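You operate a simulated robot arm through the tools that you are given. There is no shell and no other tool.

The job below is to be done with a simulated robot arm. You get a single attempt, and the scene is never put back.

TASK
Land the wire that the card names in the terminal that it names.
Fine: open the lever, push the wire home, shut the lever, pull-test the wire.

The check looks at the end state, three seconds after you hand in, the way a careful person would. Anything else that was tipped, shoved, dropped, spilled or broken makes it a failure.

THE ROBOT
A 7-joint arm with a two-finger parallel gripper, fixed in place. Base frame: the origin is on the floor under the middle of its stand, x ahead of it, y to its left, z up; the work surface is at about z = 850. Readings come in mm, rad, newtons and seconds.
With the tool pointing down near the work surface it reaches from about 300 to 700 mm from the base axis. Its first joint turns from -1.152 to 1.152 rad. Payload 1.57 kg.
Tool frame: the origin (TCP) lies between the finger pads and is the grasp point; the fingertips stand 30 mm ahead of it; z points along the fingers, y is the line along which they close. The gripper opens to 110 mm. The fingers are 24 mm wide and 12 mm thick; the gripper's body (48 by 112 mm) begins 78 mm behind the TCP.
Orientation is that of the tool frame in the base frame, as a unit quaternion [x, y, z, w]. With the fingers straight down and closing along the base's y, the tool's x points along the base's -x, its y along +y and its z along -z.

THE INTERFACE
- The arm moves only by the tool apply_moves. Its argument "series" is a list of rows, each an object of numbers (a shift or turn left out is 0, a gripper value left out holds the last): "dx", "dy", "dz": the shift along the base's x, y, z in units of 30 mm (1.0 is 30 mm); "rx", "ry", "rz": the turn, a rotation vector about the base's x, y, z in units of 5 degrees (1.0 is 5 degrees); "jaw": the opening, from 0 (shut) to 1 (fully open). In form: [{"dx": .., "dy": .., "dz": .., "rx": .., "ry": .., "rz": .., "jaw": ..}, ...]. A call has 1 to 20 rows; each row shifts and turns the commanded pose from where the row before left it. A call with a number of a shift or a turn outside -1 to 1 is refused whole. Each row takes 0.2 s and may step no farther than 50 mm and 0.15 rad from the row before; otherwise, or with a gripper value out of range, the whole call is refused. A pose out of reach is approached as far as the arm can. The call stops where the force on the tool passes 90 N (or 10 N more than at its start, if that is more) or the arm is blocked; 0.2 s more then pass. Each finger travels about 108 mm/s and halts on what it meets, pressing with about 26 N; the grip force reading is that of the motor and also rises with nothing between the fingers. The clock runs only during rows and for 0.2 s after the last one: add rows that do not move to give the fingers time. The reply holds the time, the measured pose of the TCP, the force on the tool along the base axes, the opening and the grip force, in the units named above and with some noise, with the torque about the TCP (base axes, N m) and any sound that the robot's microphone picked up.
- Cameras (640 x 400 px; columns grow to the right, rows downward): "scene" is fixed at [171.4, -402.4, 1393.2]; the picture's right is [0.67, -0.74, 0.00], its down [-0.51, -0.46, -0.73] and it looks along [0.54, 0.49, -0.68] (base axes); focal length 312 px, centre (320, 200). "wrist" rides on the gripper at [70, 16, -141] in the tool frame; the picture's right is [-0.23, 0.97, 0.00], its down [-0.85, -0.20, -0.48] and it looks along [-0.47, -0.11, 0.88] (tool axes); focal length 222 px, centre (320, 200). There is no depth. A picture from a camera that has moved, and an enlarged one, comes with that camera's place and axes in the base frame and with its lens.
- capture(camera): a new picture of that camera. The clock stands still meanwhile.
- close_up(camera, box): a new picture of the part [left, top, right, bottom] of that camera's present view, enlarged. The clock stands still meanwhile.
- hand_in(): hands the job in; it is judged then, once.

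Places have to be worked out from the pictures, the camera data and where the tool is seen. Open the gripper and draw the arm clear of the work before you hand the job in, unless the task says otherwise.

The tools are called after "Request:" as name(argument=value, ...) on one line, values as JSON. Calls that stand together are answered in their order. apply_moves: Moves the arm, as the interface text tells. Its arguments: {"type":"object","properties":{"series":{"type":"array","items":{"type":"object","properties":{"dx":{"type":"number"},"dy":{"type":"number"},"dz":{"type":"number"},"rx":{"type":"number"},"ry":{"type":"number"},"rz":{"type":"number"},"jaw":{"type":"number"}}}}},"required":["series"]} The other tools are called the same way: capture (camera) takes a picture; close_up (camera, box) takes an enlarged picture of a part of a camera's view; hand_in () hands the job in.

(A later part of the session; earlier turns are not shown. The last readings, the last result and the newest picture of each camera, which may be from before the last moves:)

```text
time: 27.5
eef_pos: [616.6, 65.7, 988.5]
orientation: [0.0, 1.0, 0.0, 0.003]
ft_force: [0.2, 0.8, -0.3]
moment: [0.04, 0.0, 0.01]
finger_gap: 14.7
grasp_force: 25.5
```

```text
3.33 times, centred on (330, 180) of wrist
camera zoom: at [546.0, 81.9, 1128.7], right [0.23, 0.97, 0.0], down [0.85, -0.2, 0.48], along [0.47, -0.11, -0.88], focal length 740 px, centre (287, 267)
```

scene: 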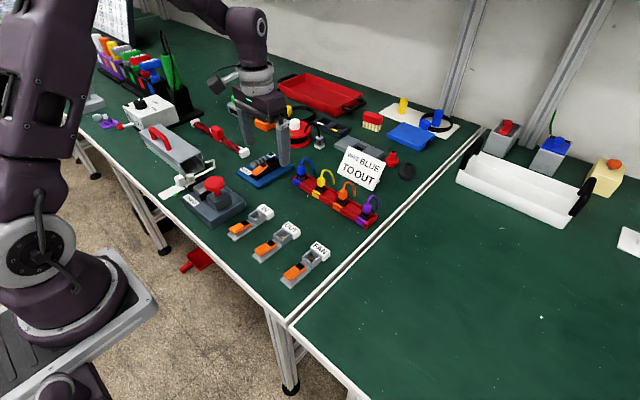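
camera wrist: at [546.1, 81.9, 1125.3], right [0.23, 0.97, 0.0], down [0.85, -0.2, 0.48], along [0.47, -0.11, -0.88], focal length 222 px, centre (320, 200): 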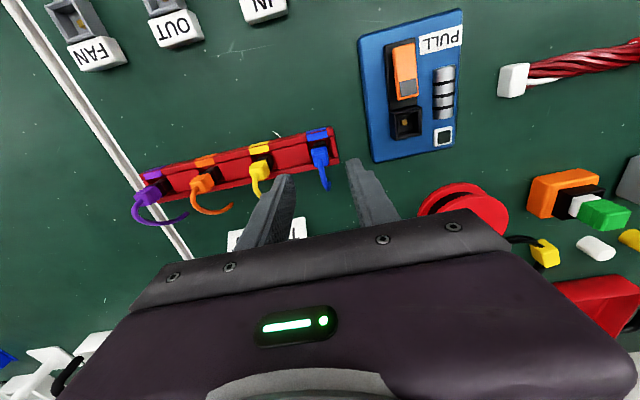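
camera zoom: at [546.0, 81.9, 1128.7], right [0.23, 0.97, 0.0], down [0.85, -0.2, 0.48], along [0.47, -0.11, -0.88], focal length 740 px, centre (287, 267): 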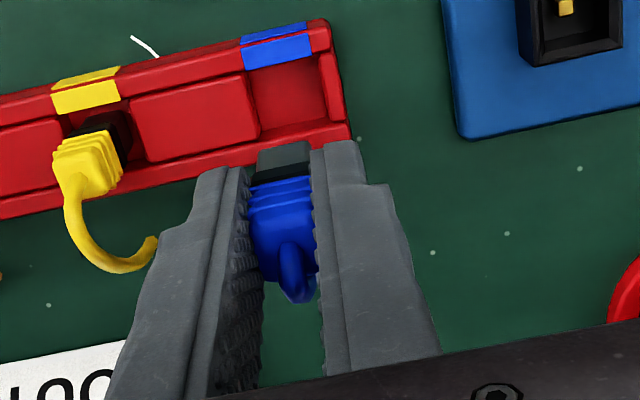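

The plug came out cleanly and its cable end stays at a fixed point near the table, with no tension felt. The ferrule ends about 47 mm below the TCP, so the fingertips would sit too close to the socket rim when seated. I'll set the plug back in its pocket and re-grip 8 mm higher.

Request:
apply_moves(series=[{"dz": -0.7}, {"dz": -0.7}, {"dz": -0.7}, {"dz": -0.4}, {"dz": -0.18}, {}, {"jaw": 0.17}, {"jaw": 0.2}, {"dz": 0.13}, {"dz": 0.13}, {"jaw": 0.05}, {"jaw": 0.05}, {"jaw": 0.05}])

Request:
close_up(camera="scene", box=[270, 130, 350, 200])

Request:
close_up(camera="wrist", box=[270, 120, 390, 240])

```text
time: 30.3
eef_pos: [616.7, 66.5, 913.0]
orientation: [0.0, 1.0, 0.001, 0.003]
ft_force: [0.6, 0.1, 0.9]
moment: [0.0, 0.01, 0.03]
finger_gap: 14.9
grasp_force: 25.7
```

```text
5.71 times, centred on (310, 165) of scene
camera zoom: at [171.4, -402.4, 1393.2], right [0.67, -0.74, 0.0], down [-0.51, -0.46, -0.73], along [0.54, 0.49, -0.68], focal length 1784 px, centre (377, 400)
```

zoom: 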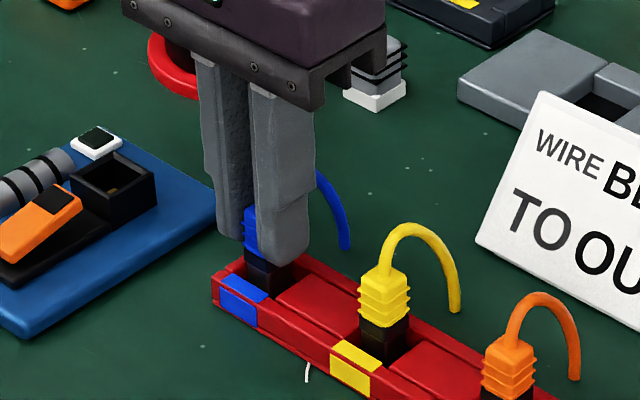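

```text
3.33 times, centred on (330, 180) of wrist
camera zoom: at [546.8, 83.1, 1054.3], right [0.23, 0.97, 0.0], down [0.85, -0.2, 0.48], along [0.47, -0.11, -0.88], focal length 740 px, centre (287, 267)
```

zoom: 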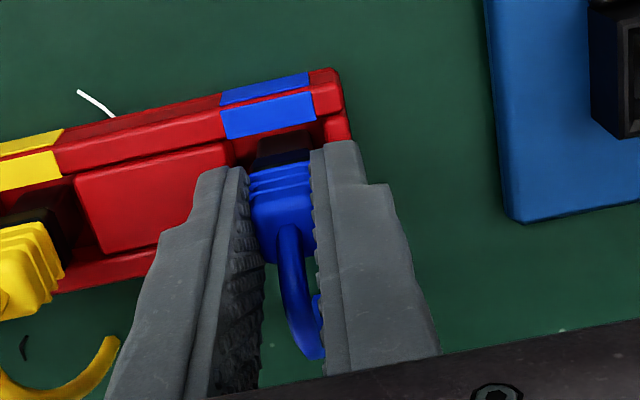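

Re-gripped 8 mm higher. I'll lift and carry the plug to above the OUT socket at about (446.5, -42), watching for cable tension.

Request:
apply_moves(series=[{"dz": 0.2}, {"dz": 0.6}, {"dz": 1}, {"dz": 1}, {"dx": -0.81, "dy": -0.519}, {"dx": -0.81, "dy": -0.519}, {"dx": -0.81, "dy": -0.519}, {"dx": -0.81, "dy": -0.519}, {"dx": -0.81, "dy": -0.519}, {"dx": -0.81, "dy": -0.519}, {"dx": -0.81, "dy": -0.519}, {}])

Request:
capture(camera="scene")

Request:
capture(camera="wrist")

```text
time: 32.9
eef_pos: [447.3, -42.9, 998.9]
orientation: [0.0, 1.0, 0.0, 0.003]
ft_force: [0.0, 0.6, 0.6]
moment: [0.0, -0.03, -0.02]
finger_gap: 14.7
grasp_force: 25.7
```

```text
taken
```

scene: 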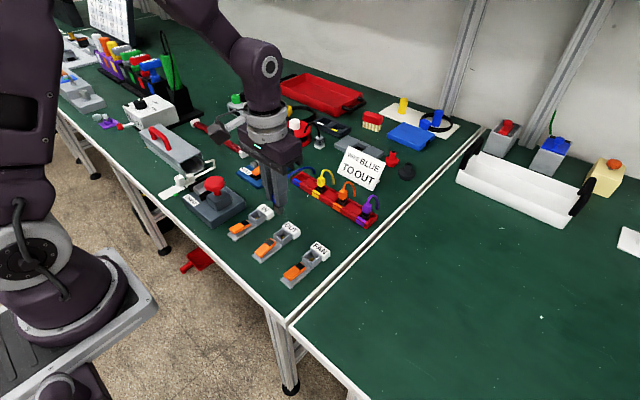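

```text
taken
camera wrist: at [377.0, -26.2, 1138.2], right [0.23, 0.97, 0.0], down [0.85, -0.2, 0.48], along [0.47, -0.11, -0.88], focal length 222 px, centre (320, 200)
```

wrist: 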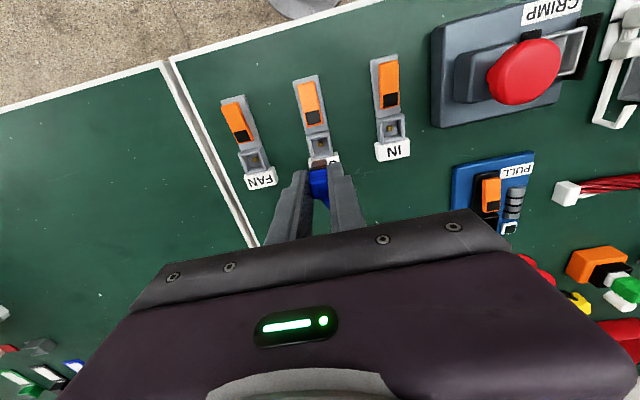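

No cable tension. I'll zoom in on the plug and socket from both cameras.

Request:
close_up(camera="scene", box=[240, 165, 320, 265])

Request:
close_up(camera="wrist", box=[275, 70, 365, 220])

```text
4.00 times, centred on (280, 215) of scene
camera zoom: at [171.3, -402.4, 1393.2], right [0.67, -0.74, 0.0], down [-0.51, -0.46, -0.73], along [0.54, 0.49, -0.68], focal length 1249 px, centre (480, 140)
```

zoom: 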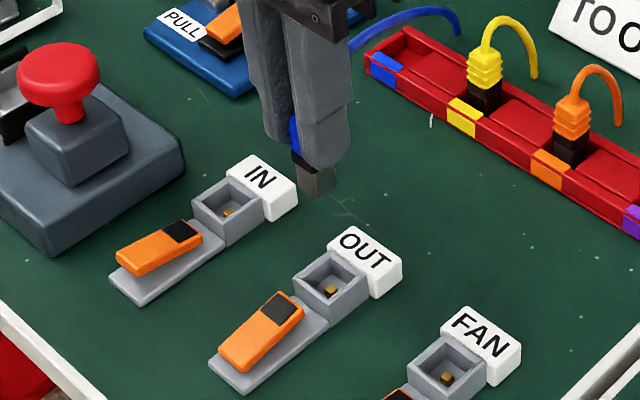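

```text
2.67 times, centred on (320, 145) of wrist
camera zoom: at [377.0, -26.2, 1138.2], right [0.23, 0.97, 0.0], down [0.85, -0.2, 0.48], along [0.47, -0.11, -0.88], focal length 592 px, centre (320, 347)
```

zoom: 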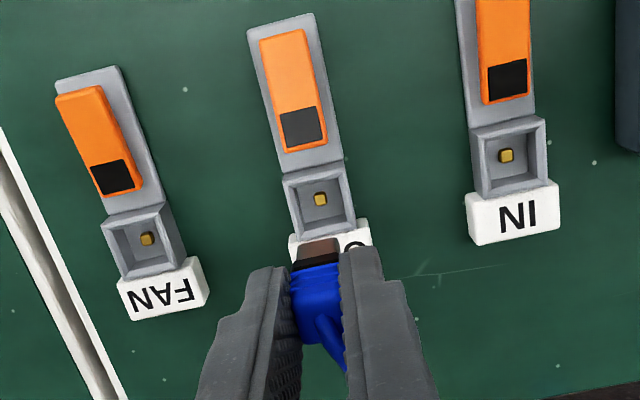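

The socket centre projects to within about half a millimetre of the tool axis. I'll descend until the ferrule is just above the rim and recheck.

Request:
apply_moves(series=[{"dz": -0.8}, {"dz": -0.8}, {"dz": -0.5}, {}])

Request:
close_up(camera="scene", box=[250, 195, 310, 265])

Request:
close_up(camera="wrist", box=[280, 110, 370, 230])

```text
time: 33.9
eef_pos: [446.6, -43.9, 932.2]
orientation: [0.0, 1.0, 0.0, 0.001]
ft_force: [-0.8, -0.7, -0.1]
moment: [0.01, 0.0, -0.01]
finger_gap: 14.5
grasp_force: 25.3
```

```text
5.71 times, centred on (280, 230) of scene
camera zoom: at [171.4, -402.4, 1393.2], right [0.67, -0.74, 0.0], down [-0.51, -0.46, -0.73], along [0.54, 0.49, -0.68], focal length 1784 px, centre (549, 29)
```

zoom: 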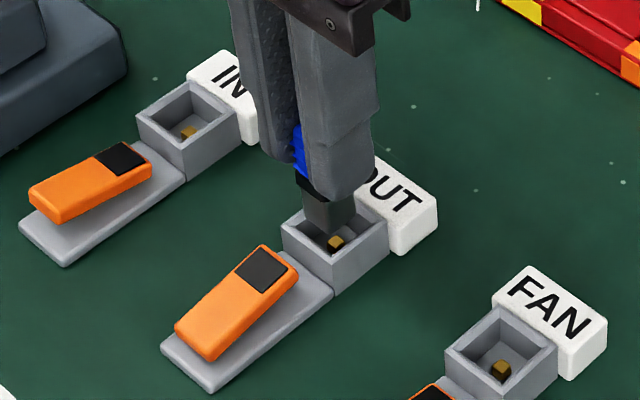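

```text
3.33 times, centred on (325, 170) of wrist
camera zoom: at [376.0, -26.6, 1074.1], right [0.23, 0.97, 0.0], down [0.85, -0.2, 0.48], along [0.47, -0.11, -0.88], focal length 740 px, centre (303, 300)
```

zoom: 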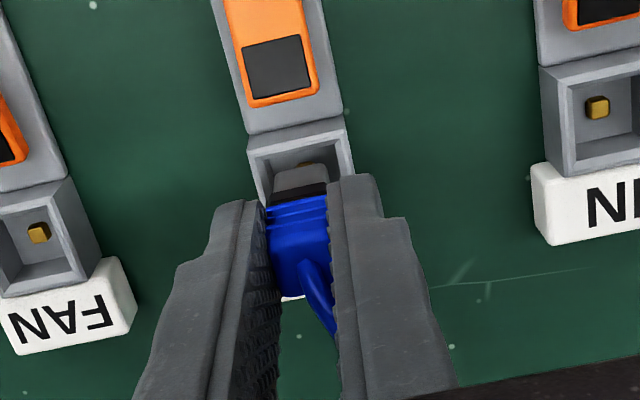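

The ferrule is just above the socket. I'll take higher zooms to check the clearance on each side.

Request:
close_up(camera="wrist", box=[300, 135, 340, 185])

Request:
close_up(camera="scene", box=[265, 210, 305, 250])

```text
8.00 times, centred on (320, 160) of wrist
camera zoom: at [376.0, -26.6, 1074.1], right [0.23, 0.97, 0.0], down [0.85, -0.2, 0.48], along [0.47, -0.11, -0.88], focal length 1777 px, centre (320, 520)
```

zoom: 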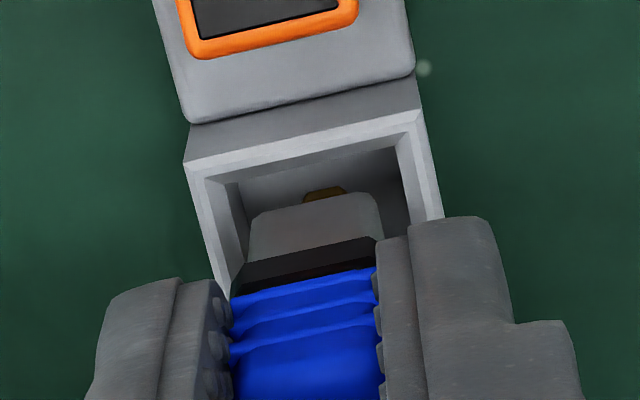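

```text
10.00 times, centred on (285, 230) of scene
camera zoom: at [171.4, -402.4, 1393.2], right [0.67, -0.74, 0.0], down [-0.51, -0.46, -0.73], along [0.54, 0.49, -0.68], focal length 3123 px, centre (670, -100)
```

zoom: 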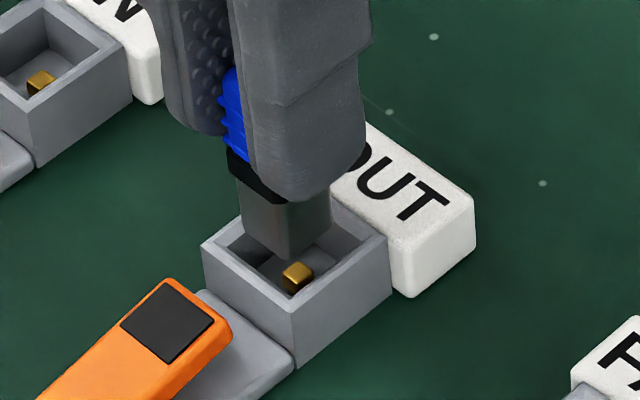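

Both views show the ferrule (about 13 mm) well inside the opening (about 22 mm), centred to within a millimetre. I'll lower it gently in small steps and watch the force.

Request:
apply_moves(series=[{"dz": -0.1}, {"dz": -0.1}, {"dz": -0.1}, {"dz": -0.07}, {"dz": -0.05}, {}])

Request:
close_up(camera="scene", box=[265, 210, 305, 250])

```text
time: 35.3
eef_pos: [448.7, -43.3, 921.3]
orientation: [0.0, 1.0, 0.0, 0.002]
ft_force: [-0.3, -1.1, -0.8]
moment: [-0.01, -0.01, 0.0]
finger_gap: 14.6
grasp_force: 26.3
```

```text
10.00 times, centred on (285, 230) of scene
camera zoom: at [171.4, -402.4, 1393.2], right [0.67, -0.74, 0.0], down [-0.51, -0.46, -0.73], along [0.54, 0.49, -0.68], focal length 3123 px, centre (670, -100)
```

zoom: 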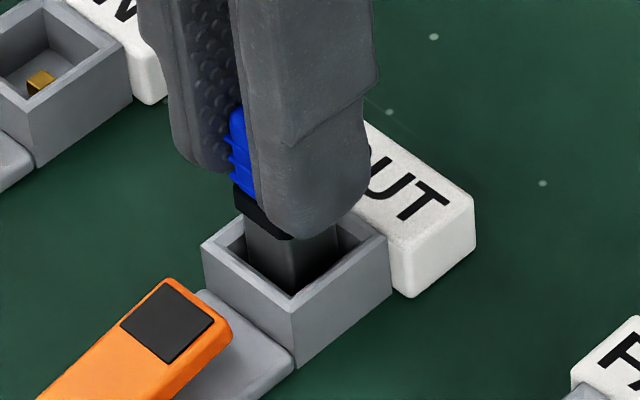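

The ferrule is inside the socket with no side force. I'll continue pushing home in small steps.

Request:
apply_moves(series=[{"dz": -0.05}, {"dz": -0.05}, {"dz": -0.04}, {"dz": -0.04}, {}])

Request:
close_up(camera="scene", box=[265, 210, 305, 250])

```text
time: 36.5
eef_pos: [447.9, -40.9, 916.3]
orientation: [0.001, 1.0, 0.0, 0.001]
ft_force: [-0.4, 0.0, -0.2]
moment: [0.0, 0.0, 0.02]
finger_gap: 15.0
grasp_force: 26.1
```

```text
10.00 times, centred on (285, 230) of scene
camera zoom: at [171.4, -402.4, 1393.2], right [0.67, -0.74, 0.0], down [-0.51, -0.46, -0.73], along [0.54, 0.49, -0.68], focal length 3123 px, centre (670, -100)
```

zoom: 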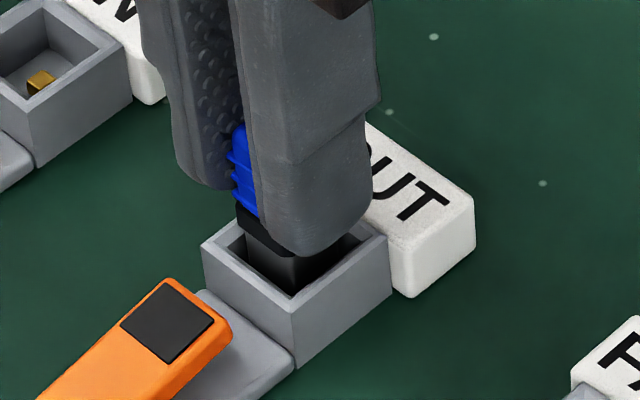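

Still no contact force. I'll go down another few millimetres in 1 mm steps.

Request:
apply_moves(series=[{"dz": -0.04}, {"dz": -0.035}, {"dz": -0.035}, {}])

Request:
close_up(camera="scene", box=[265, 210, 305, 250])

```text
time: 37.5
eef_pos: [445.8, -43.9, 913.2]
orientation: [-0.001, 1.0, 0.0, 0.002]
ft_force: [-2.4, -0.6, 22.2]
moment: [-0.02, 0.13, 0.02]
finger_gap: 14.9
grasp_force: 26.2
```

```text
10.00 times, centred on (285, 230) of scene
camera zoom: at [171.0, -402.3, 1393.3], right [0.67, -0.74, 0.0], down [-0.51, -0.46, -0.73], along [0.54, 0.49, -0.68], focal length 3123 px, centre (670, -100)
```

zoom: 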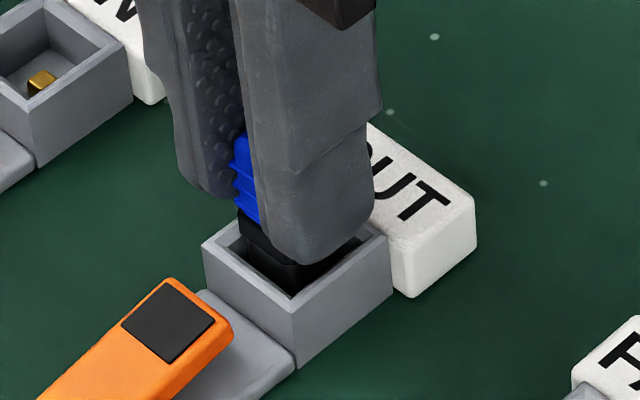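

Contact at 22 N, with the plug bottom near z ≈ 858. I'll press a touch more to be sure it's home.

Request:
apply_moves(series=[{"dz": -0.03}, {"dz": -0.03}, {}])

Request:
close_up(camera="scene", box=[265, 210, 305, 250])

Request:
close_up(camera="wrist", box=[280, 110, 370, 230])

```text
time: 38.3
eef_pos: [446.8, -42.8, 911.2]
orientation: [0.0, 1.0, 0.0, 0.004]
ft_force: [1.4, 0.8, 39.3]
moment: [-0.02, -0.17, -0.02]
finger_gap: 14.7
grasp_force: 26.3
```

```text
10.00 times, centred on (285, 230) of scene
camera zoom: at [170.8, -402.3, 1393.3], right [0.67, -0.74, 0.0], down [-0.51, -0.46, -0.73], along [0.54, 0.49, -0.68], focal length 3123 px, centre (670, -100)
```

zoom: 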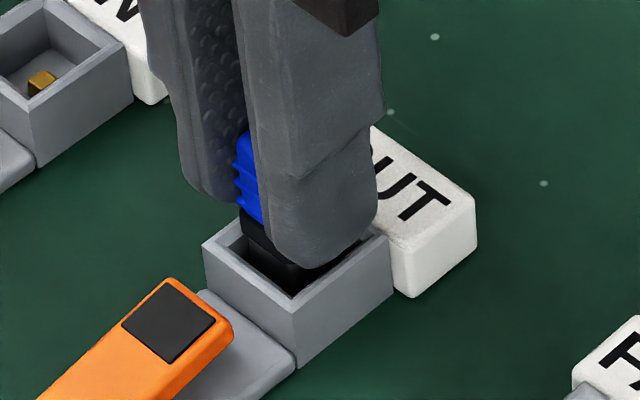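

```text
3.33 times, centred on (325, 170) of wrist
camera zoom: at [376.6, -26.5, 1051.6], right [0.23, 0.97, 0.0], down [0.85, -0.2, 0.49], along [0.47, -0.11, -0.87], focal length 740 px, centre (303, 300)
```

zoom: 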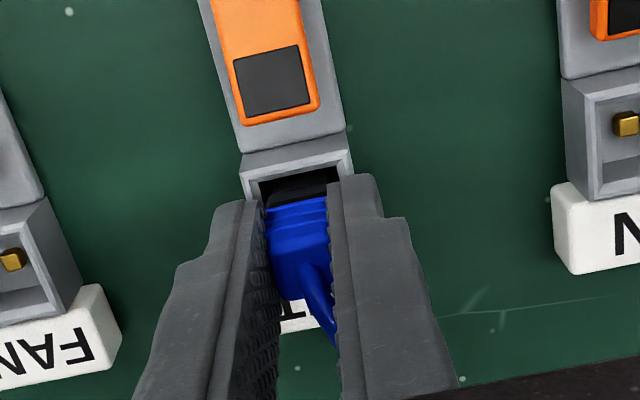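

The plug is hard against the bottom at about 39 N. I'll relax the push, open the jaws to about 28 mm, and rise clear to inspect.

Request:
apply_moves(series=[{"dz": 0.04}, {"jaw": 0.2}, {"jaw": 0.27}, {"jaw": 0.27}, {"dz": 0.3}, {"dz": 0.6}, {"dz": 0.8}, {"dz": 0.8}, {}])

Request:
close_up(camera="scene", box=[250, 195, 310, 265])

Request:
close_up(camera="wrist", box=[270, 80, 380, 220])

```text
time: 40.3
eef_pos: [446.6, -43.6, 987.2]
orientation: [0.001, 1.0, 0.0, 0.002]
ft_force: [0.2, 0.0, 0.3]
moment: [-0.01, 0.0, 0.01]
finger_gap: 29.7
grasp_force: 0.1
```

```text
5.71 times, centred on (280, 230) of scene
camera zoom: at [171.4, -402.4, 1393.2], right [0.67, -0.74, 0.0], down [-0.51, -0.46, -0.73], along [0.54, 0.49, -0.68], focal length 1784 px, centre (549, 29)
```

zoom: 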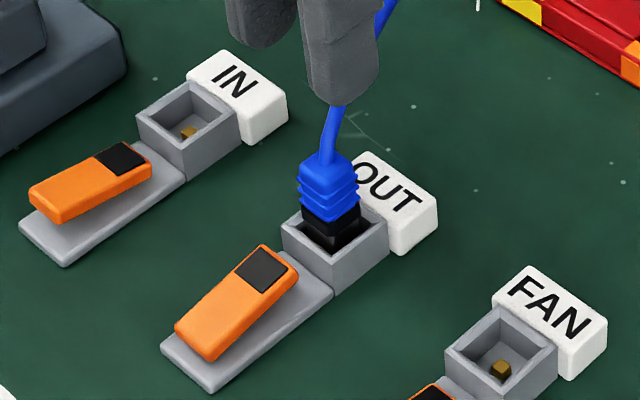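

```text
2.86 times, centred on (325, 150) of wrist
camera zoom: at [376.0, -26.4, 1127.6], right [0.23, 0.97, 0.0], down [0.85, -0.2, 0.48], along [0.47, -0.11, -0.88], focal length 635 px, centre (306, 343)
```

zoom: 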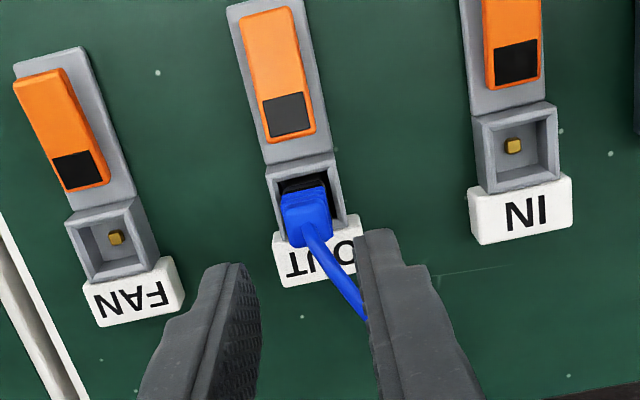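

The blue plug stands upright and seated in OUT. Now I'll shut the lever by pressing its raised black end (near x ≈ 421, z ≈ 880), so I'll move back to x ≈ 409 and close the jaws clear of the cable.

Request:
apply_moves(series=[{"dz": 0.4}, {"dx": -0.62, "dy": 0.03}, {"dx": -0.63}, {"jaw": 0.0}, {"jaw": 0.0}, {"dz": -0.8}, {"dz": -0.8}, {"dz": -0.5}, {}])

Request:
close_up(camera="scene", box=[250, 195, 310, 265])

Request:
close_up(camera="wrist", box=[270, 110, 380, 230])

```text
time: 42.3
eef_pos: [409.6, -42.8, 936.4]
orientation: [0.0, 1.0, 0.0, 0.002]
ft_force: [-0.5, -0.1, 0.1]
moment: [0.01, -0.01, 0.02]
finger_gap: 0.0
grasp_force: 21.9
```

```text
5.71 times, centred on (280, 230) of scene
camera zoom: at [171.4, -402.4, 1393.2], right [0.67, -0.74, 0.0], down [-0.51, -0.46, -0.73], along [0.54, 0.49, -0.68], focal length 1784 px, centre (549, 29)
```

zoom: 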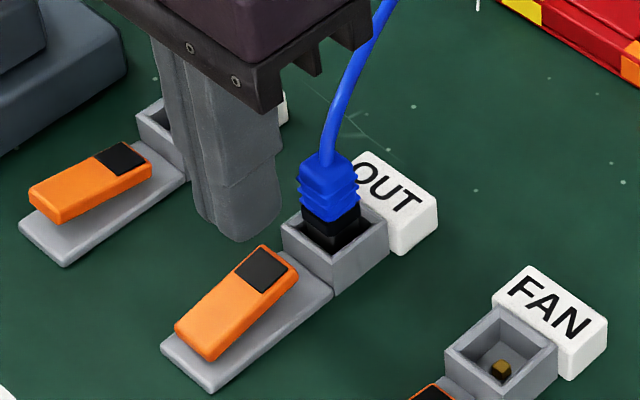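

```text
3.33 times, centred on (325, 170) of wrist
camera zoom: at [339.0, -26.3, 1076.9], right [0.23, 0.97, 0.0], down [0.85, -0.2, 0.48], along [0.47, -0.11, -0.88], focal length 740 px, centre (303, 300)
```

zoom: 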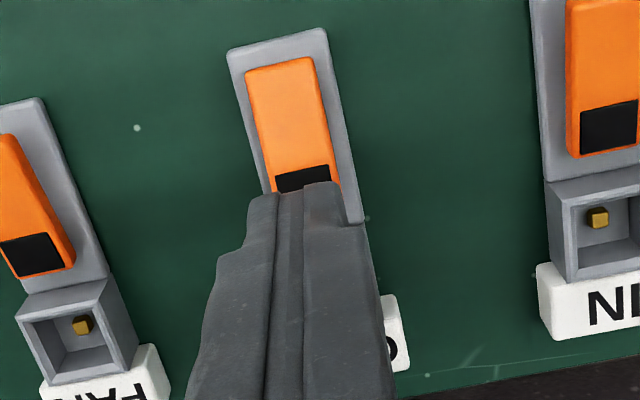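

The closed tips are above the black end. I'll descend close to it, then press in roughly 1 mm steps.

Request:
apply_moves(series=[{"dz": -0.4}, {"dz": -0.3}, {"dz": -0.05}, {"dz": -0.05}, {}])

Request:
close_up(camera="scene", box=[250, 195, 310, 265])

```text
time: 43.5
eef_pos: [408.4, -42.6, 913.2]
orientation: [0.0, 1.0, 0.0, 0.003]
ft_force: [0.0, 0.0, 0.1]
moment: [0.01, -0.01, 0.0]
finger_gap: 0.0
grasp_force: 21.2
```

```text
5.71 times, centred on (280, 230) of scene
camera zoom: at [171.4, -402.4, 1393.2], right [0.67, -0.74, 0.0], down [-0.51, -0.46, -0.73], along [0.54, 0.49, -0.68], focal length 1784 px, centre (549, 29)
```

zoom: 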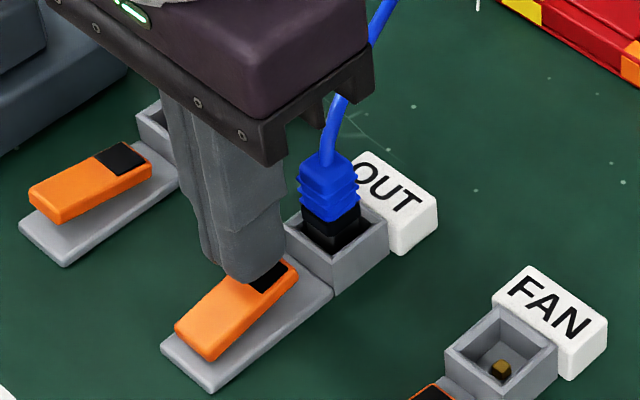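

No contact yet at tip height of about 883. I'll continue in 1.2 mm steps.

Request:
apply_moves(series=[{"dz": -0.04}, {"dz": -0.04}, {"dz": -0.04}, {"dz": -0.04}, {}])

Request:
close_up(camera="scene", box=[250, 195, 310, 265])

```text
time: 44.7
eef_pos: [409.6, -42.0, 908.0]
orientation: [-0.001, 1.0, 0.001, 0.002]
ft_force: [0.5, -0.4, -0.1]
moment: [-0.01, 0.01, -0.05]
finger_gap: 0.1
grasp_force: 21.0
```

```text
5.71 times, centred on (280, 230) of scene
camera zoom: at [171.4, -402.4, 1393.2], right [0.67, -0.74, 0.0], down [-0.51, -0.46, -0.73], along [0.54, 0.49, -0.68], focal length 1784 px, centre (549, 29)
```

zoom: 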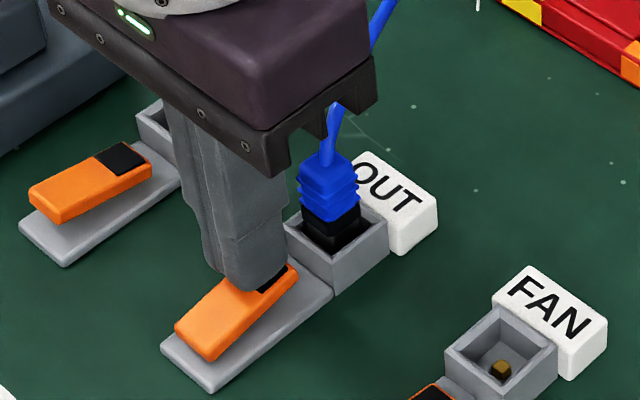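

Nearly touching. Three more 1 mm steps.

Request:
apply_moves(series=[{"dz": -0.035}, {"dz": -0.035}, {"dz": -0.035}])

Request:
close_up(camera="scene", box=[250, 195, 310, 265])

```text
time: 45.5
eef_pos: [409.9, -42.2, 904.9]
orientation: [0.001, 1.0, 0.0, 0.002]
ft_force: [-0.6, 0.1, 0.8]
moment: [-0.03, 0.02, 0.0]
finger_gap: 0.1
grasp_force: 21.8
```

```text
5.71 times, centred on (280, 230) of scene
camera zoom: at [171.4, -402.4, 1393.2], right [0.67, -0.74, 0.0], down [-0.51, -0.46, -0.73], along [0.54, 0.49, -0.68], focal length 1784 px, centre (549, 29)
```

zoom: 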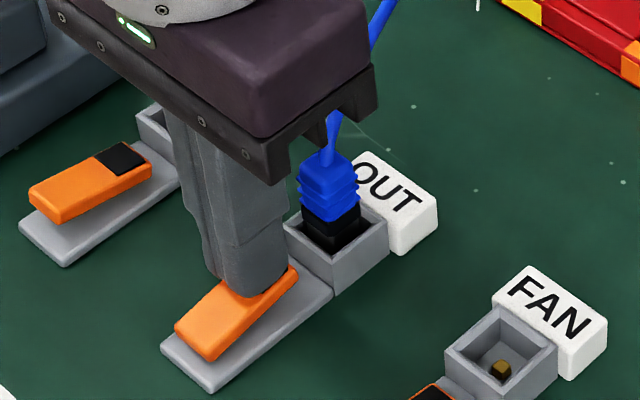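

Still free. A few more small steps.

Request:
apply_moves(series=[{"dz": -0.03}, {"dz": -0.03}, {"dz": -0.03}])

Request:
close_up(camera="scene", box=[250, 195, 310, 265])

```text
time: 46.3
eef_pos: [409.8, -41.8, 902.0]
orientation: [0.0, 1.0, 0.0, 0.002]
ft_force: [0.2, -0.3, -0.3]
moment: [-0.01, 0.02, -0.03]
finger_gap: 0.3
grasp_force: 21.2
```

```text
5.71 times, centred on (280, 230) of scene
camera zoom: at [171.4, -402.4, 1393.2], right [0.67, -0.74, 0.0], down [-0.51, -0.46, -0.73], along [0.54, 0.49, -0.68], focal length 1784 px, centre (549, 29)
```

zoom: 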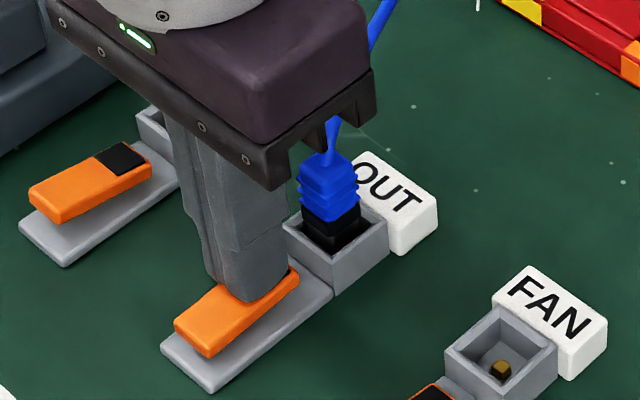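

The orange end is starting to rise, so the lever is moving under light pressure. I'll continue pressing.

Request:
apply_moves(series=[{"dz": -0.03}, {"dz": -0.03}, {"dz": -0.03}])

Request:
close_up(camera="scene", box=[250, 195, 310, 265])

```text
time: 47.1
eef_pos: [408.9, -41.3, 901.0]
orientation: [0.0, 1.0, -0.001, 0.004]
ft_force: [-11.8, 4.8, 84.9]
moment: [0.13, 1.04, 0.03]
finger_gap: 0.0
grasp_force: 21.7
```

```text
5.71 times, centred on (280, 230) of scene
camera zoom: at [170.0, -402.1, 1393.5], right [0.67, -0.74, 0.0], down [-0.51, -0.46, -0.73], along [0.54, 0.49, -0.68], focal length 1784 px, centre (549, 29)
```

zoom: 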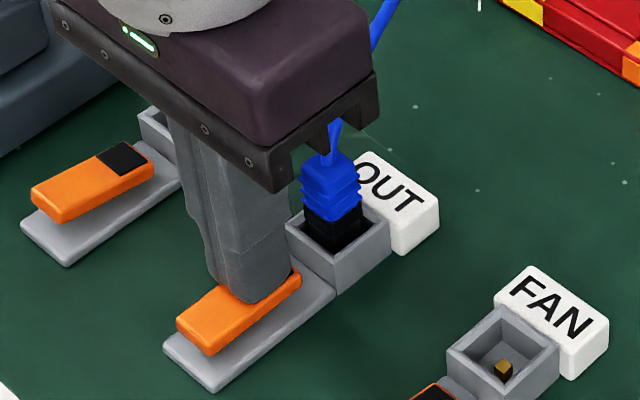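

The force rose to 85 N with the contact shifted back over the pivot: the lever is about level and my flat tips are pressing near its middle. I'll back off and check its state before pressing nearer the black end.

Request:
apply_moves(series=[{"dz": 0.1}, {"dz": 0.5}, {"dz": 0.5}, {}])

Request:
close_up(camera="scene", box=[250, 195, 310, 265])

Request:
close_up(camera="wrist", box=[270, 110, 380, 230])

```text
time: 48.1
eef_pos: [408.4, -40.5, 931.4]
orientation: [0.0, 1.0, 0.0, 0.003]
ft_force: [0.7, 1.0, -1.0]
moment: [-0.01, 0.01, 0.0]
finger_gap: 0.1
grasp_force: 21.1
```

```text
5.71 times, centred on (280, 230) of scene
camera zoom: at [171.4, -402.4, 1393.2], right [0.67, -0.74, 0.0], down [-0.51, -0.46, -0.73], along [0.54, 0.49, -0.68], focal length 1784 px, centre (549, 29)
```

zoom: 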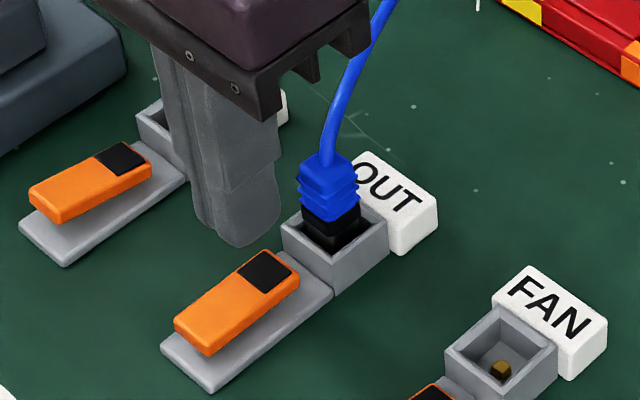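

```text
3.33 times, centred on (325, 170) of wrist
camera zoom: at [339.2, -25.0, 1072.9], right [0.23, 0.97, 0.0], down [0.85, -0.2, 0.48], along [0.47, -0.11, -0.88], focal length 740 px, centre (303, 300)
```

zoom: 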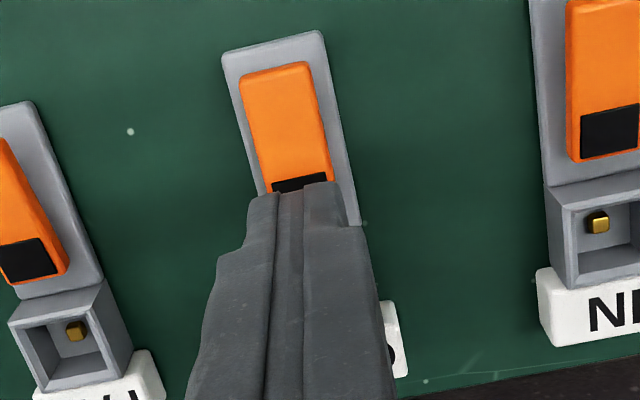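

The lever is now roughly level, so it's partway shut. I'll tilt the tool 10° so its forward edge leads and shift about 8 mm toward the black end, then press there.

Request:
apply_moves(series=[{"dx": 0.14, "ry": 1, "dy": -0.02}, {"dx": 0.14, "ry": 1}, {"dz": -0.5}, {"dz": -0.2}, {}])

Request:
close_up(camera="scene", box=[250, 195, 310, 265])

Request:
close_up(camera="wrist", box=[270, 110, 380, 230])

```text
time: 49.3
eef_pos: [419.4, -43.6, 910.1]
orientation: [-0.001, 0.996, 0.001, -0.085]
ft_force: [0.2, 0.1, -0.3]
moment: [0.01, 0.01, 0.02]
finger_gap: 0.2
grasp_force: 21.3
```

```text
5.71 times, centred on (280, 230) of scene
camera zoom: at [171.4, -402.4, 1393.2], right [0.67, -0.74, 0.0], down [-0.51, -0.46, -0.73], along [0.54, 0.49, -0.68], focal length 1784 px, centre (549, 29)
```

zoom: 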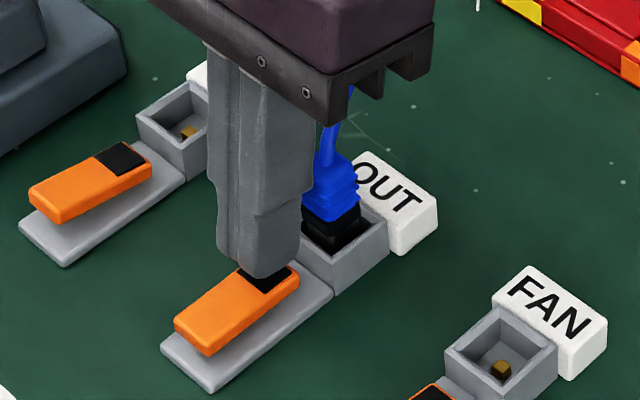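

```text
3.33 times, centred on (325, 170) of wrist
camera zoom: at [373.7, -26.4, 1061.0], right [0.22, 0.97, -0.04], down [0.92, -0.2, 0.33], along [0.31, -0.11, -0.94], focal length 740 px, centre (303, 300)
```

zoom: 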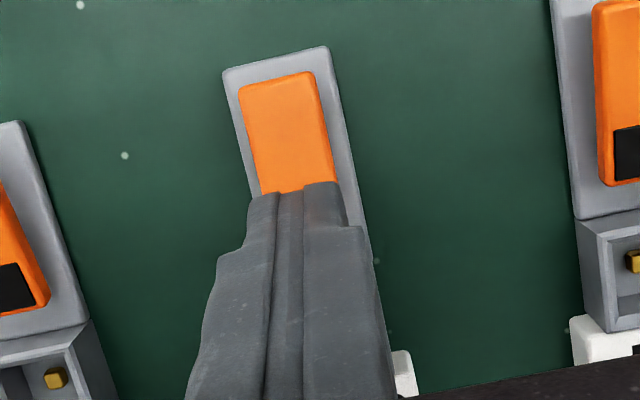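

Positioned over the black end with the forward edge leading. Now pressing in small steps.

Request:
apply_moves(series=[{"dz": -0.1}, {"dz": -0.05}, {"dz": -0.04}, {"dz": -0.04}, {"dz": -0.04}])

Request:
close_up(camera="scene", box=[250, 195, 310, 265])

```text
time: 50.5
eef_pos: [418.7, -44.1, 902.8]
orientation: [0.0, 0.996, -0.001, -0.085]
ft_force: [-0.4, 0.8, -0.4]
moment: [-0.01, 0.0, -0.02]
finger_gap: 0.0
grasp_force: 21.3
```

```text
5.71 times, centred on (280, 230) of scene
camera zoom: at [171.4, -402.4, 1393.2], right [0.67, -0.74, 0.0], down [-0.51, -0.46, -0.73], along [0.54, 0.49, -0.68], focal length 1784 px, centre (549, 29)
```

zoom: 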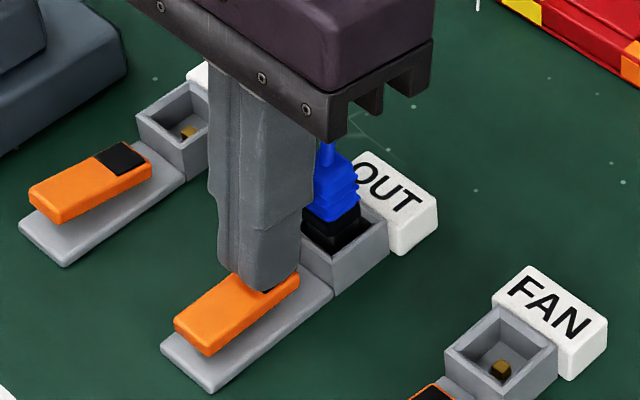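

The tips are about touching the black end now. Continuing in 1 mm steps.

Request:
apply_moves(series=[{"dz": -0.035}, {"dz": -0.035}, {"dz": -0.035}])

Request:
close_up(camera="scene", box=[250, 195, 310, 265])

```text
time: 51.3
eef_pos: [417.9, -42.8, 900.3]
orientation: [0.0, 0.996, 0.001, -0.085]
ft_force: [-0.3, 0.2, 0.2]
moment: [0.0, 0.0, 0.0]
finger_gap: 0.0
grasp_force: 20.8
```

```text
5.71 times, centred on (280, 230) of scene
camera zoom: at [171.4, -402.4, 1393.2], right [0.67, -0.74, 0.0], down [-0.51, -0.46, -0.73], along [0.54, 0.49, -0.68], focal length 1784 px, centre (549, 29)
```

zoom: 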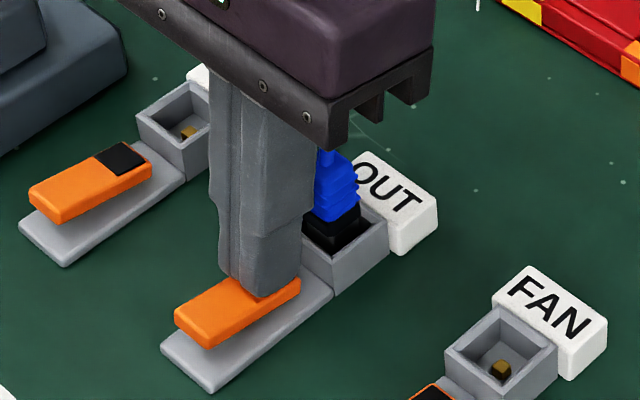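

The orange end has risen to the same height as on the untouched IN lever, so it seems to have snapped shut. I'll press another millimetre to confirm it's at its stop.

Request:
apply_moves(series=[{"dz": -0.03}, {"dz": -0.03}, {"dz": -0.03}])

Request:
close_up(camera="scene", box=[250, 195, 310, 265])

```text
time: 52.1
eef_pos: [416.1, -43.1, 899.2]
orientation: [-0.001, 0.996, 0.0, -0.084]
ft_force: [-1.8, 8.0, 58.7]
moment: [0.17, 1.03, -0.35]
finger_gap: 0.0
grasp_force: 21.2
```

```text
5.71 times, centred on (280, 230) of scene
camera zoom: at [170.6, -402.1, 1393.4], right [0.67, -0.74, 0.0], down [-0.51, -0.46, -0.73], along [0.54, 0.49, -0.68], focal length 1784 px, centre (549, 29)
```

zoom: 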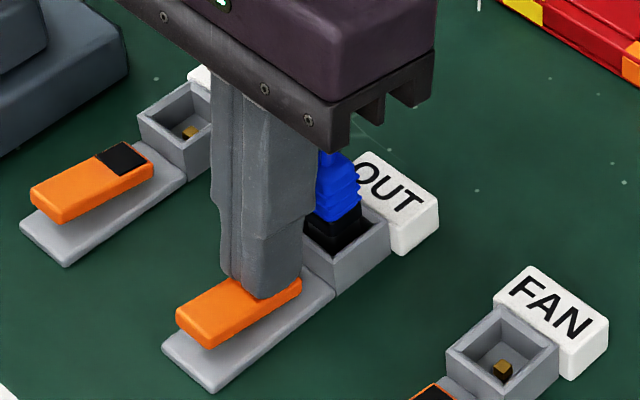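

At 59 N the contact is again near the pivot, meaning the lever's slope now exceeds my 10° tool tilt. I'll back off and compare the lever angle with the untouched IN and FAN levers.

Request:
apply_moves(series=[{"dz": 0.1}, {"dz": 0.5}, {"dz": 0.7}, {"dz": 0.7, "dx": -0.5}, {"dx": -1}, {"dx": -1}, {"dx": -1, "dz": 0.5}, {}])

Request:
close_up(camera="scene", box=[225, 195, 335, 295])

Request:
capture(camera="wrist")

```text
time: 53.9
eef_pos: [313.9, -41.7, 972.7]
orientation: [0.0, 0.996, 0.0, -0.084]
ft_force: [0.4, 0.2, 0.0]
moment: [0.04, 0.01, 0.0]
finger_gap: 0.0
grasp_force: 21.7
```

```text
4.00 times, centred on (280, 245) of scene
camera zoom: at [171.3, -402.4, 1393.2], right [0.67, -0.74, 0.0], down [-0.51, -0.46, -0.73], along [0.54, 0.49, -0.68], focal length 1249 px, centre (480, 20)
```

zoom: 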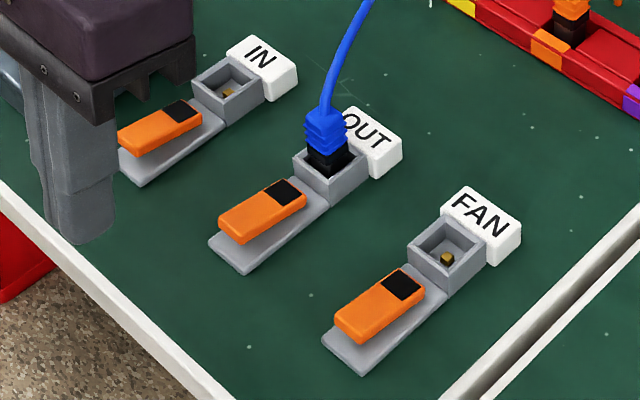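

```text
taken
camera wrist: at [268.5, -25.4, 1122.5], right [0.22, 0.97, -0.04], down [0.92, -0.2, 0.33], along [0.31, -0.11, -0.94], focal length 222 px, centre (320, 200)
```

wrist: 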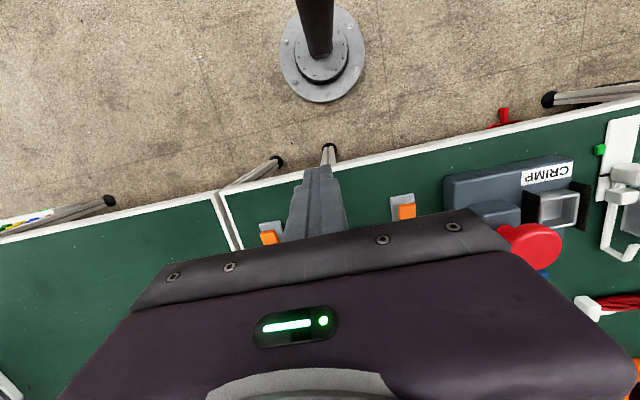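

The OUT lever now looks identical to how it started. I'll take the same 8× crop as at the beginning for a pixel comparison.

Request:
close_up(camera="scene", box=[245, 215, 305, 265])

Request:
close_up(camera="scene", box=[280, 240, 330, 290])

```text
8.00 times, centred on (275, 240) of scene
camera zoom: at [171.3, -402.4, 1393.2], right [0.67, -0.74, 0.0], down [-0.51, -0.46, -0.73], along [0.54, 0.49, -0.68], focal length 2498 px, centre (680, -120)
```

zoom: 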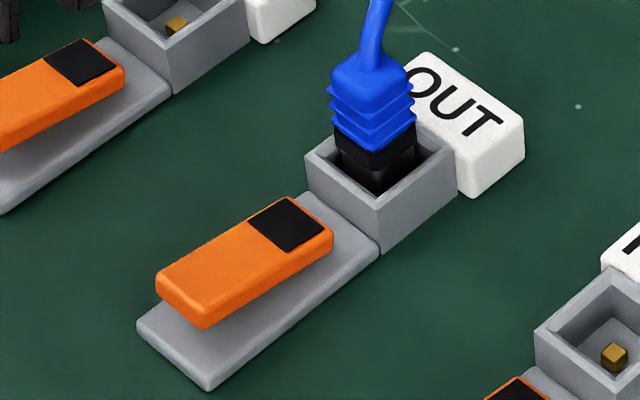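

```text
8.00 times, centred on (305, 265) of scene
camera zoom: at [171.3, -402.4, 1393.2], right [0.67, -0.74, 0.0], down [-0.51, -0.46, -0.73], along [0.54, 0.49, -0.68], focal length 2498 px, centre (440, -320)
```

zoom: 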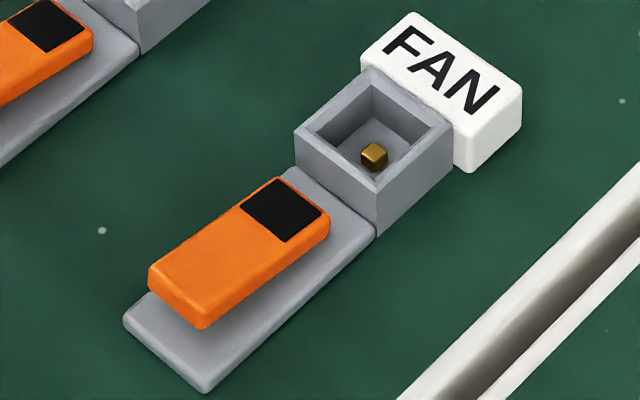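

Lever position is identical to its initial shut state and the terminal hasn't shifted. Next is the pull test: I'll level the tool, open the jaws and return above the plug.

Request:
apply_moves(series=[{"dz": 0.9, "jaw": 0.27}, {"dx": 0.886, "ry": -1}, {"dx": 0.886, "ry": -1}, {"dx": 0.886}, {"dx": 0.886}, {"dx": 0.886}, {}])

Request:
close_up(camera="wrist", box=[270, 80, 380, 220])

Request:
close_up(camera="scene", box=[240, 165, 320, 265])

```text
time: 55.5
eef_pos: [444.6, -42.1, 998.9]
orientation: [0.0, 1.0, 0.0, 0.001]
ft_force: [-0.6, 0.6, 0.4]
moment: [0.01, 0.0, 0.02]
finger_gap: 29.7
grasp_force: 0.1
```

```text
2.86 times, centred on (325, 150) of wrist
camera zoom: at [374.3, -26.0, 1140.1], right [0.23, 0.97, 0.0], down [0.85, -0.2, 0.48], along [0.47, -0.11, -0.88], focal length 635 px, centre (306, 343)
```

zoom: 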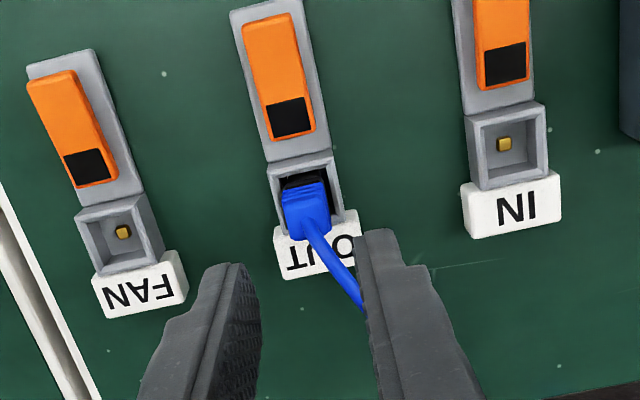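

```text
4.00 times, centred on (280, 215) of scene
camera zoom: at [171.4, -402.4, 1393.2], right [0.67, -0.74, 0.0], down [-0.51, -0.46, -0.73], along [0.54, 0.49, -0.68], focal length 1249 px, centre (480, 140)
```

zoom: 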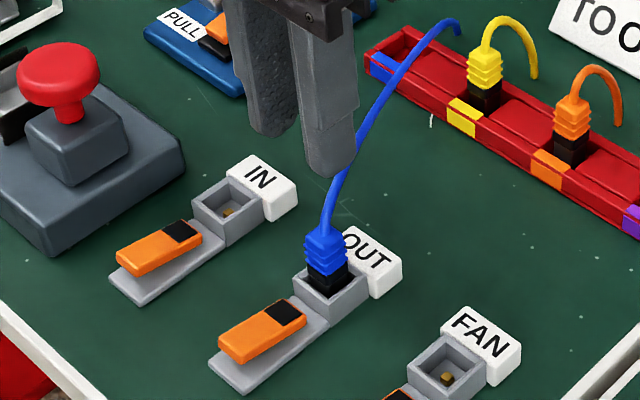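

Aligned over the plug (within about 1 mm) and the cable runs between the fingers. I'll descend and re-grip the plug.

Request:
apply_moves(series=[{"dx": 0.05, "dz": -0.8}, {"dz": -0.8}, {"dz": -0.7}, {"dz": -0.5}, {}, {"jaw": 0.2}, {"jaw": 0.05}, {"jaw": 0.05}, {"jaw": 0.05}])

Request:
close_up(camera="scene", box=[250, 195, 310, 265])

```text
time: 57.5
eef_pos: [446.6, -42.4, 914.6]
orientation: [0.0, 1.0, -0.001, 0.003]
ft_force: [0.7, -0.4, -0.4]
moment: [-0.01, 0.03, 0.01]
finger_gap: 15.0
grasp_force: 26.0
```

```text
5.71 times, centred on (280, 230) of scene
camera zoom: at [171.4, -402.4, 1393.2], right [0.67, -0.74, 0.0], down [-0.51, -0.46, -0.73], along [0.54, 0.49, -0.68], focal length 1784 px, centre (549, 29)
```

zoom: 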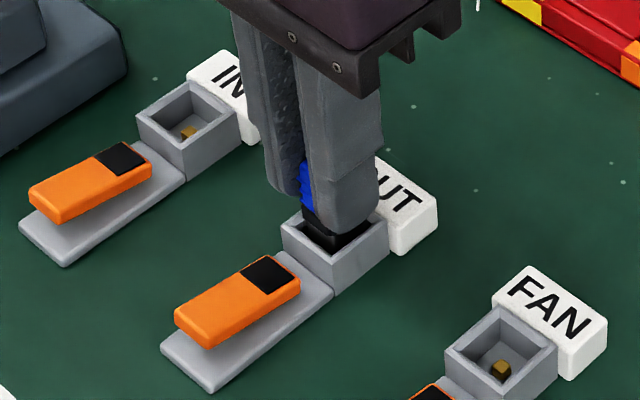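

Gripped with no side load. Now a gentle pull upward in sub-millimetre steps, watching the force.

Request:
apply_moves(series=[{"dz": 0.02}, {"dz": 0.02}])

Request:
close_up(camera="scene", box=[265, 210, 305, 250])

```text
time: 58.1
eef_pos: [446.9, -43.2, 916.7]
orientation: [0.001, 1.0, -0.001, 0.003]
ft_force: [0.7, -0.1, -0.5]
moment: [-0.03, 0.01, -0.01]
finger_gap: 14.8
grasp_force: 26.2
```

```text
10.00 times, centred on (285, 230) of scene
camera zoom: at [171.4, -402.4, 1393.2], right [0.67, -0.74, 0.0], down [-0.51, -0.46, -0.73], along [0.54, 0.49, -0.68], focal length 3123 px, centre (670, -100)
```

zoom: 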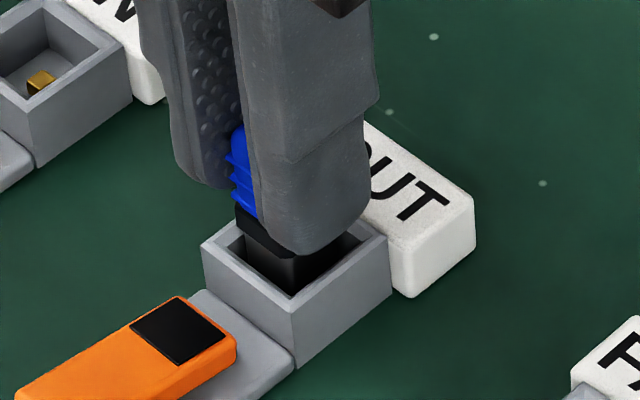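

No resistance and the plug seems to have risen about a millimetre. I'll pull slightly further to see whether there's slack before it holds.

Request:
apply_moves(series=[{"dz": 0.03}, {"dz": 0.03}, {}])

Request:
close_up(camera="scene", box=[265, 210, 305, 250])

```text
time: 58.9
eef_pos: [446.0, -42.0, 917.1]
orientation: [0.0, 1.0, 0.0, 0.003]
ft_force: [0.2, -0.2, -5.4]
moment: [0.0, 0.03, -0.01]
finger_gap: 14.8
grasp_force: 25.9
```

```text
10.00 times, centred on (285, 230) of scene
camera zoom: at [171.4, -402.4, 1393.2], right [0.67, -0.74, 0.0], down [-0.51, -0.46, -0.73], along [0.54, 0.49, -0.68], focal length 3123 px, centre (670, -100)
```

zoom: 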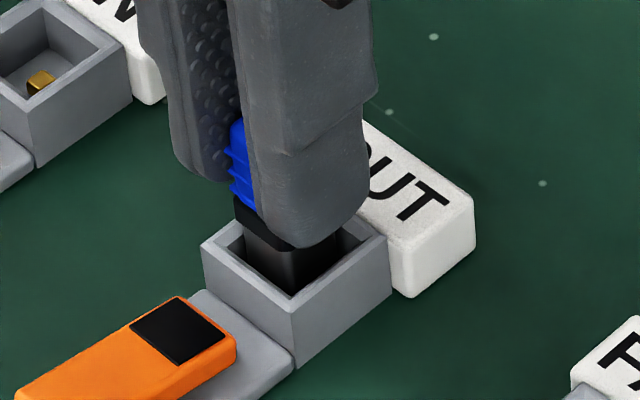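

Resistance has begun, at about 5 N. I'll pull a little more to see if it holds firm.

Request:
apply_moves(series=[{"dz": 0.02}, {"dz": 0.02}])

Request:
close_up(camera="scene", box=[265, 210, 305, 250])

```text
time: 59.5
eef_pos: [447.8, -41.5, 919.7]
orientation: [0.0, 1.0, 0.0, 0.002]
ft_force: [0.0, 0.1, -7.5]
moment: [0.0, 0.03, 0.0]
finger_gap: 14.7
grasp_force: 26.0
```

```text
10.00 times, centred on (285, 230) of scene
camera zoom: at [171.5, -402.4, 1393.2], right [0.67, -0.74, 0.0], down [-0.51, -0.46, -0.73], along [0.54, 0.49, -0.68], focal length 3123 px, centre (670, -100)
```

zoom: 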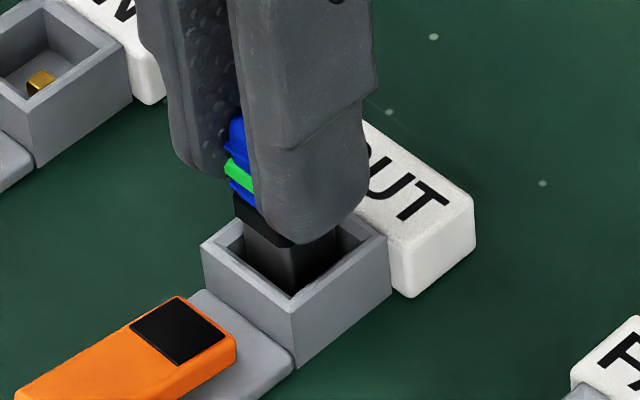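

A green band appeared on the plug: the pull test registered while the wire was held against about 7.5 N. I'll ease back down to the seated height before releasing.

Request:
apply_moves(series=[{"dz": -0.05}, {"dz": -0.05}, {"dz": -0.04}, {}])

Request:
close_up(camera="scene", box=[265, 210, 305, 250])

```text
time: 60.5
eef_pos: [447.6, -42.2, 915.8]
orientation: [0.0, 1.0, 0.0, 0.002]
ft_force: [0.3, 0.6, -0.7]
moment: [0.05, 0.0, 0.03]
finger_gap: 14.9
grasp_force: 25.7
```

```text
10.00 times, centred on (285, 230) of scene
camera zoom: at [171.4, -402.4, 1393.2], right [0.67, -0.74, 0.0], down [-0.51, -0.46, -0.73], along [0.54, 0.49, -0.68], focal length 3123 px, centre (670, -100)
```

zoom: 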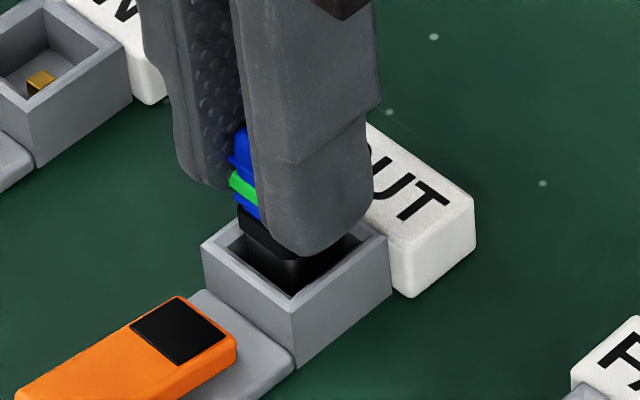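

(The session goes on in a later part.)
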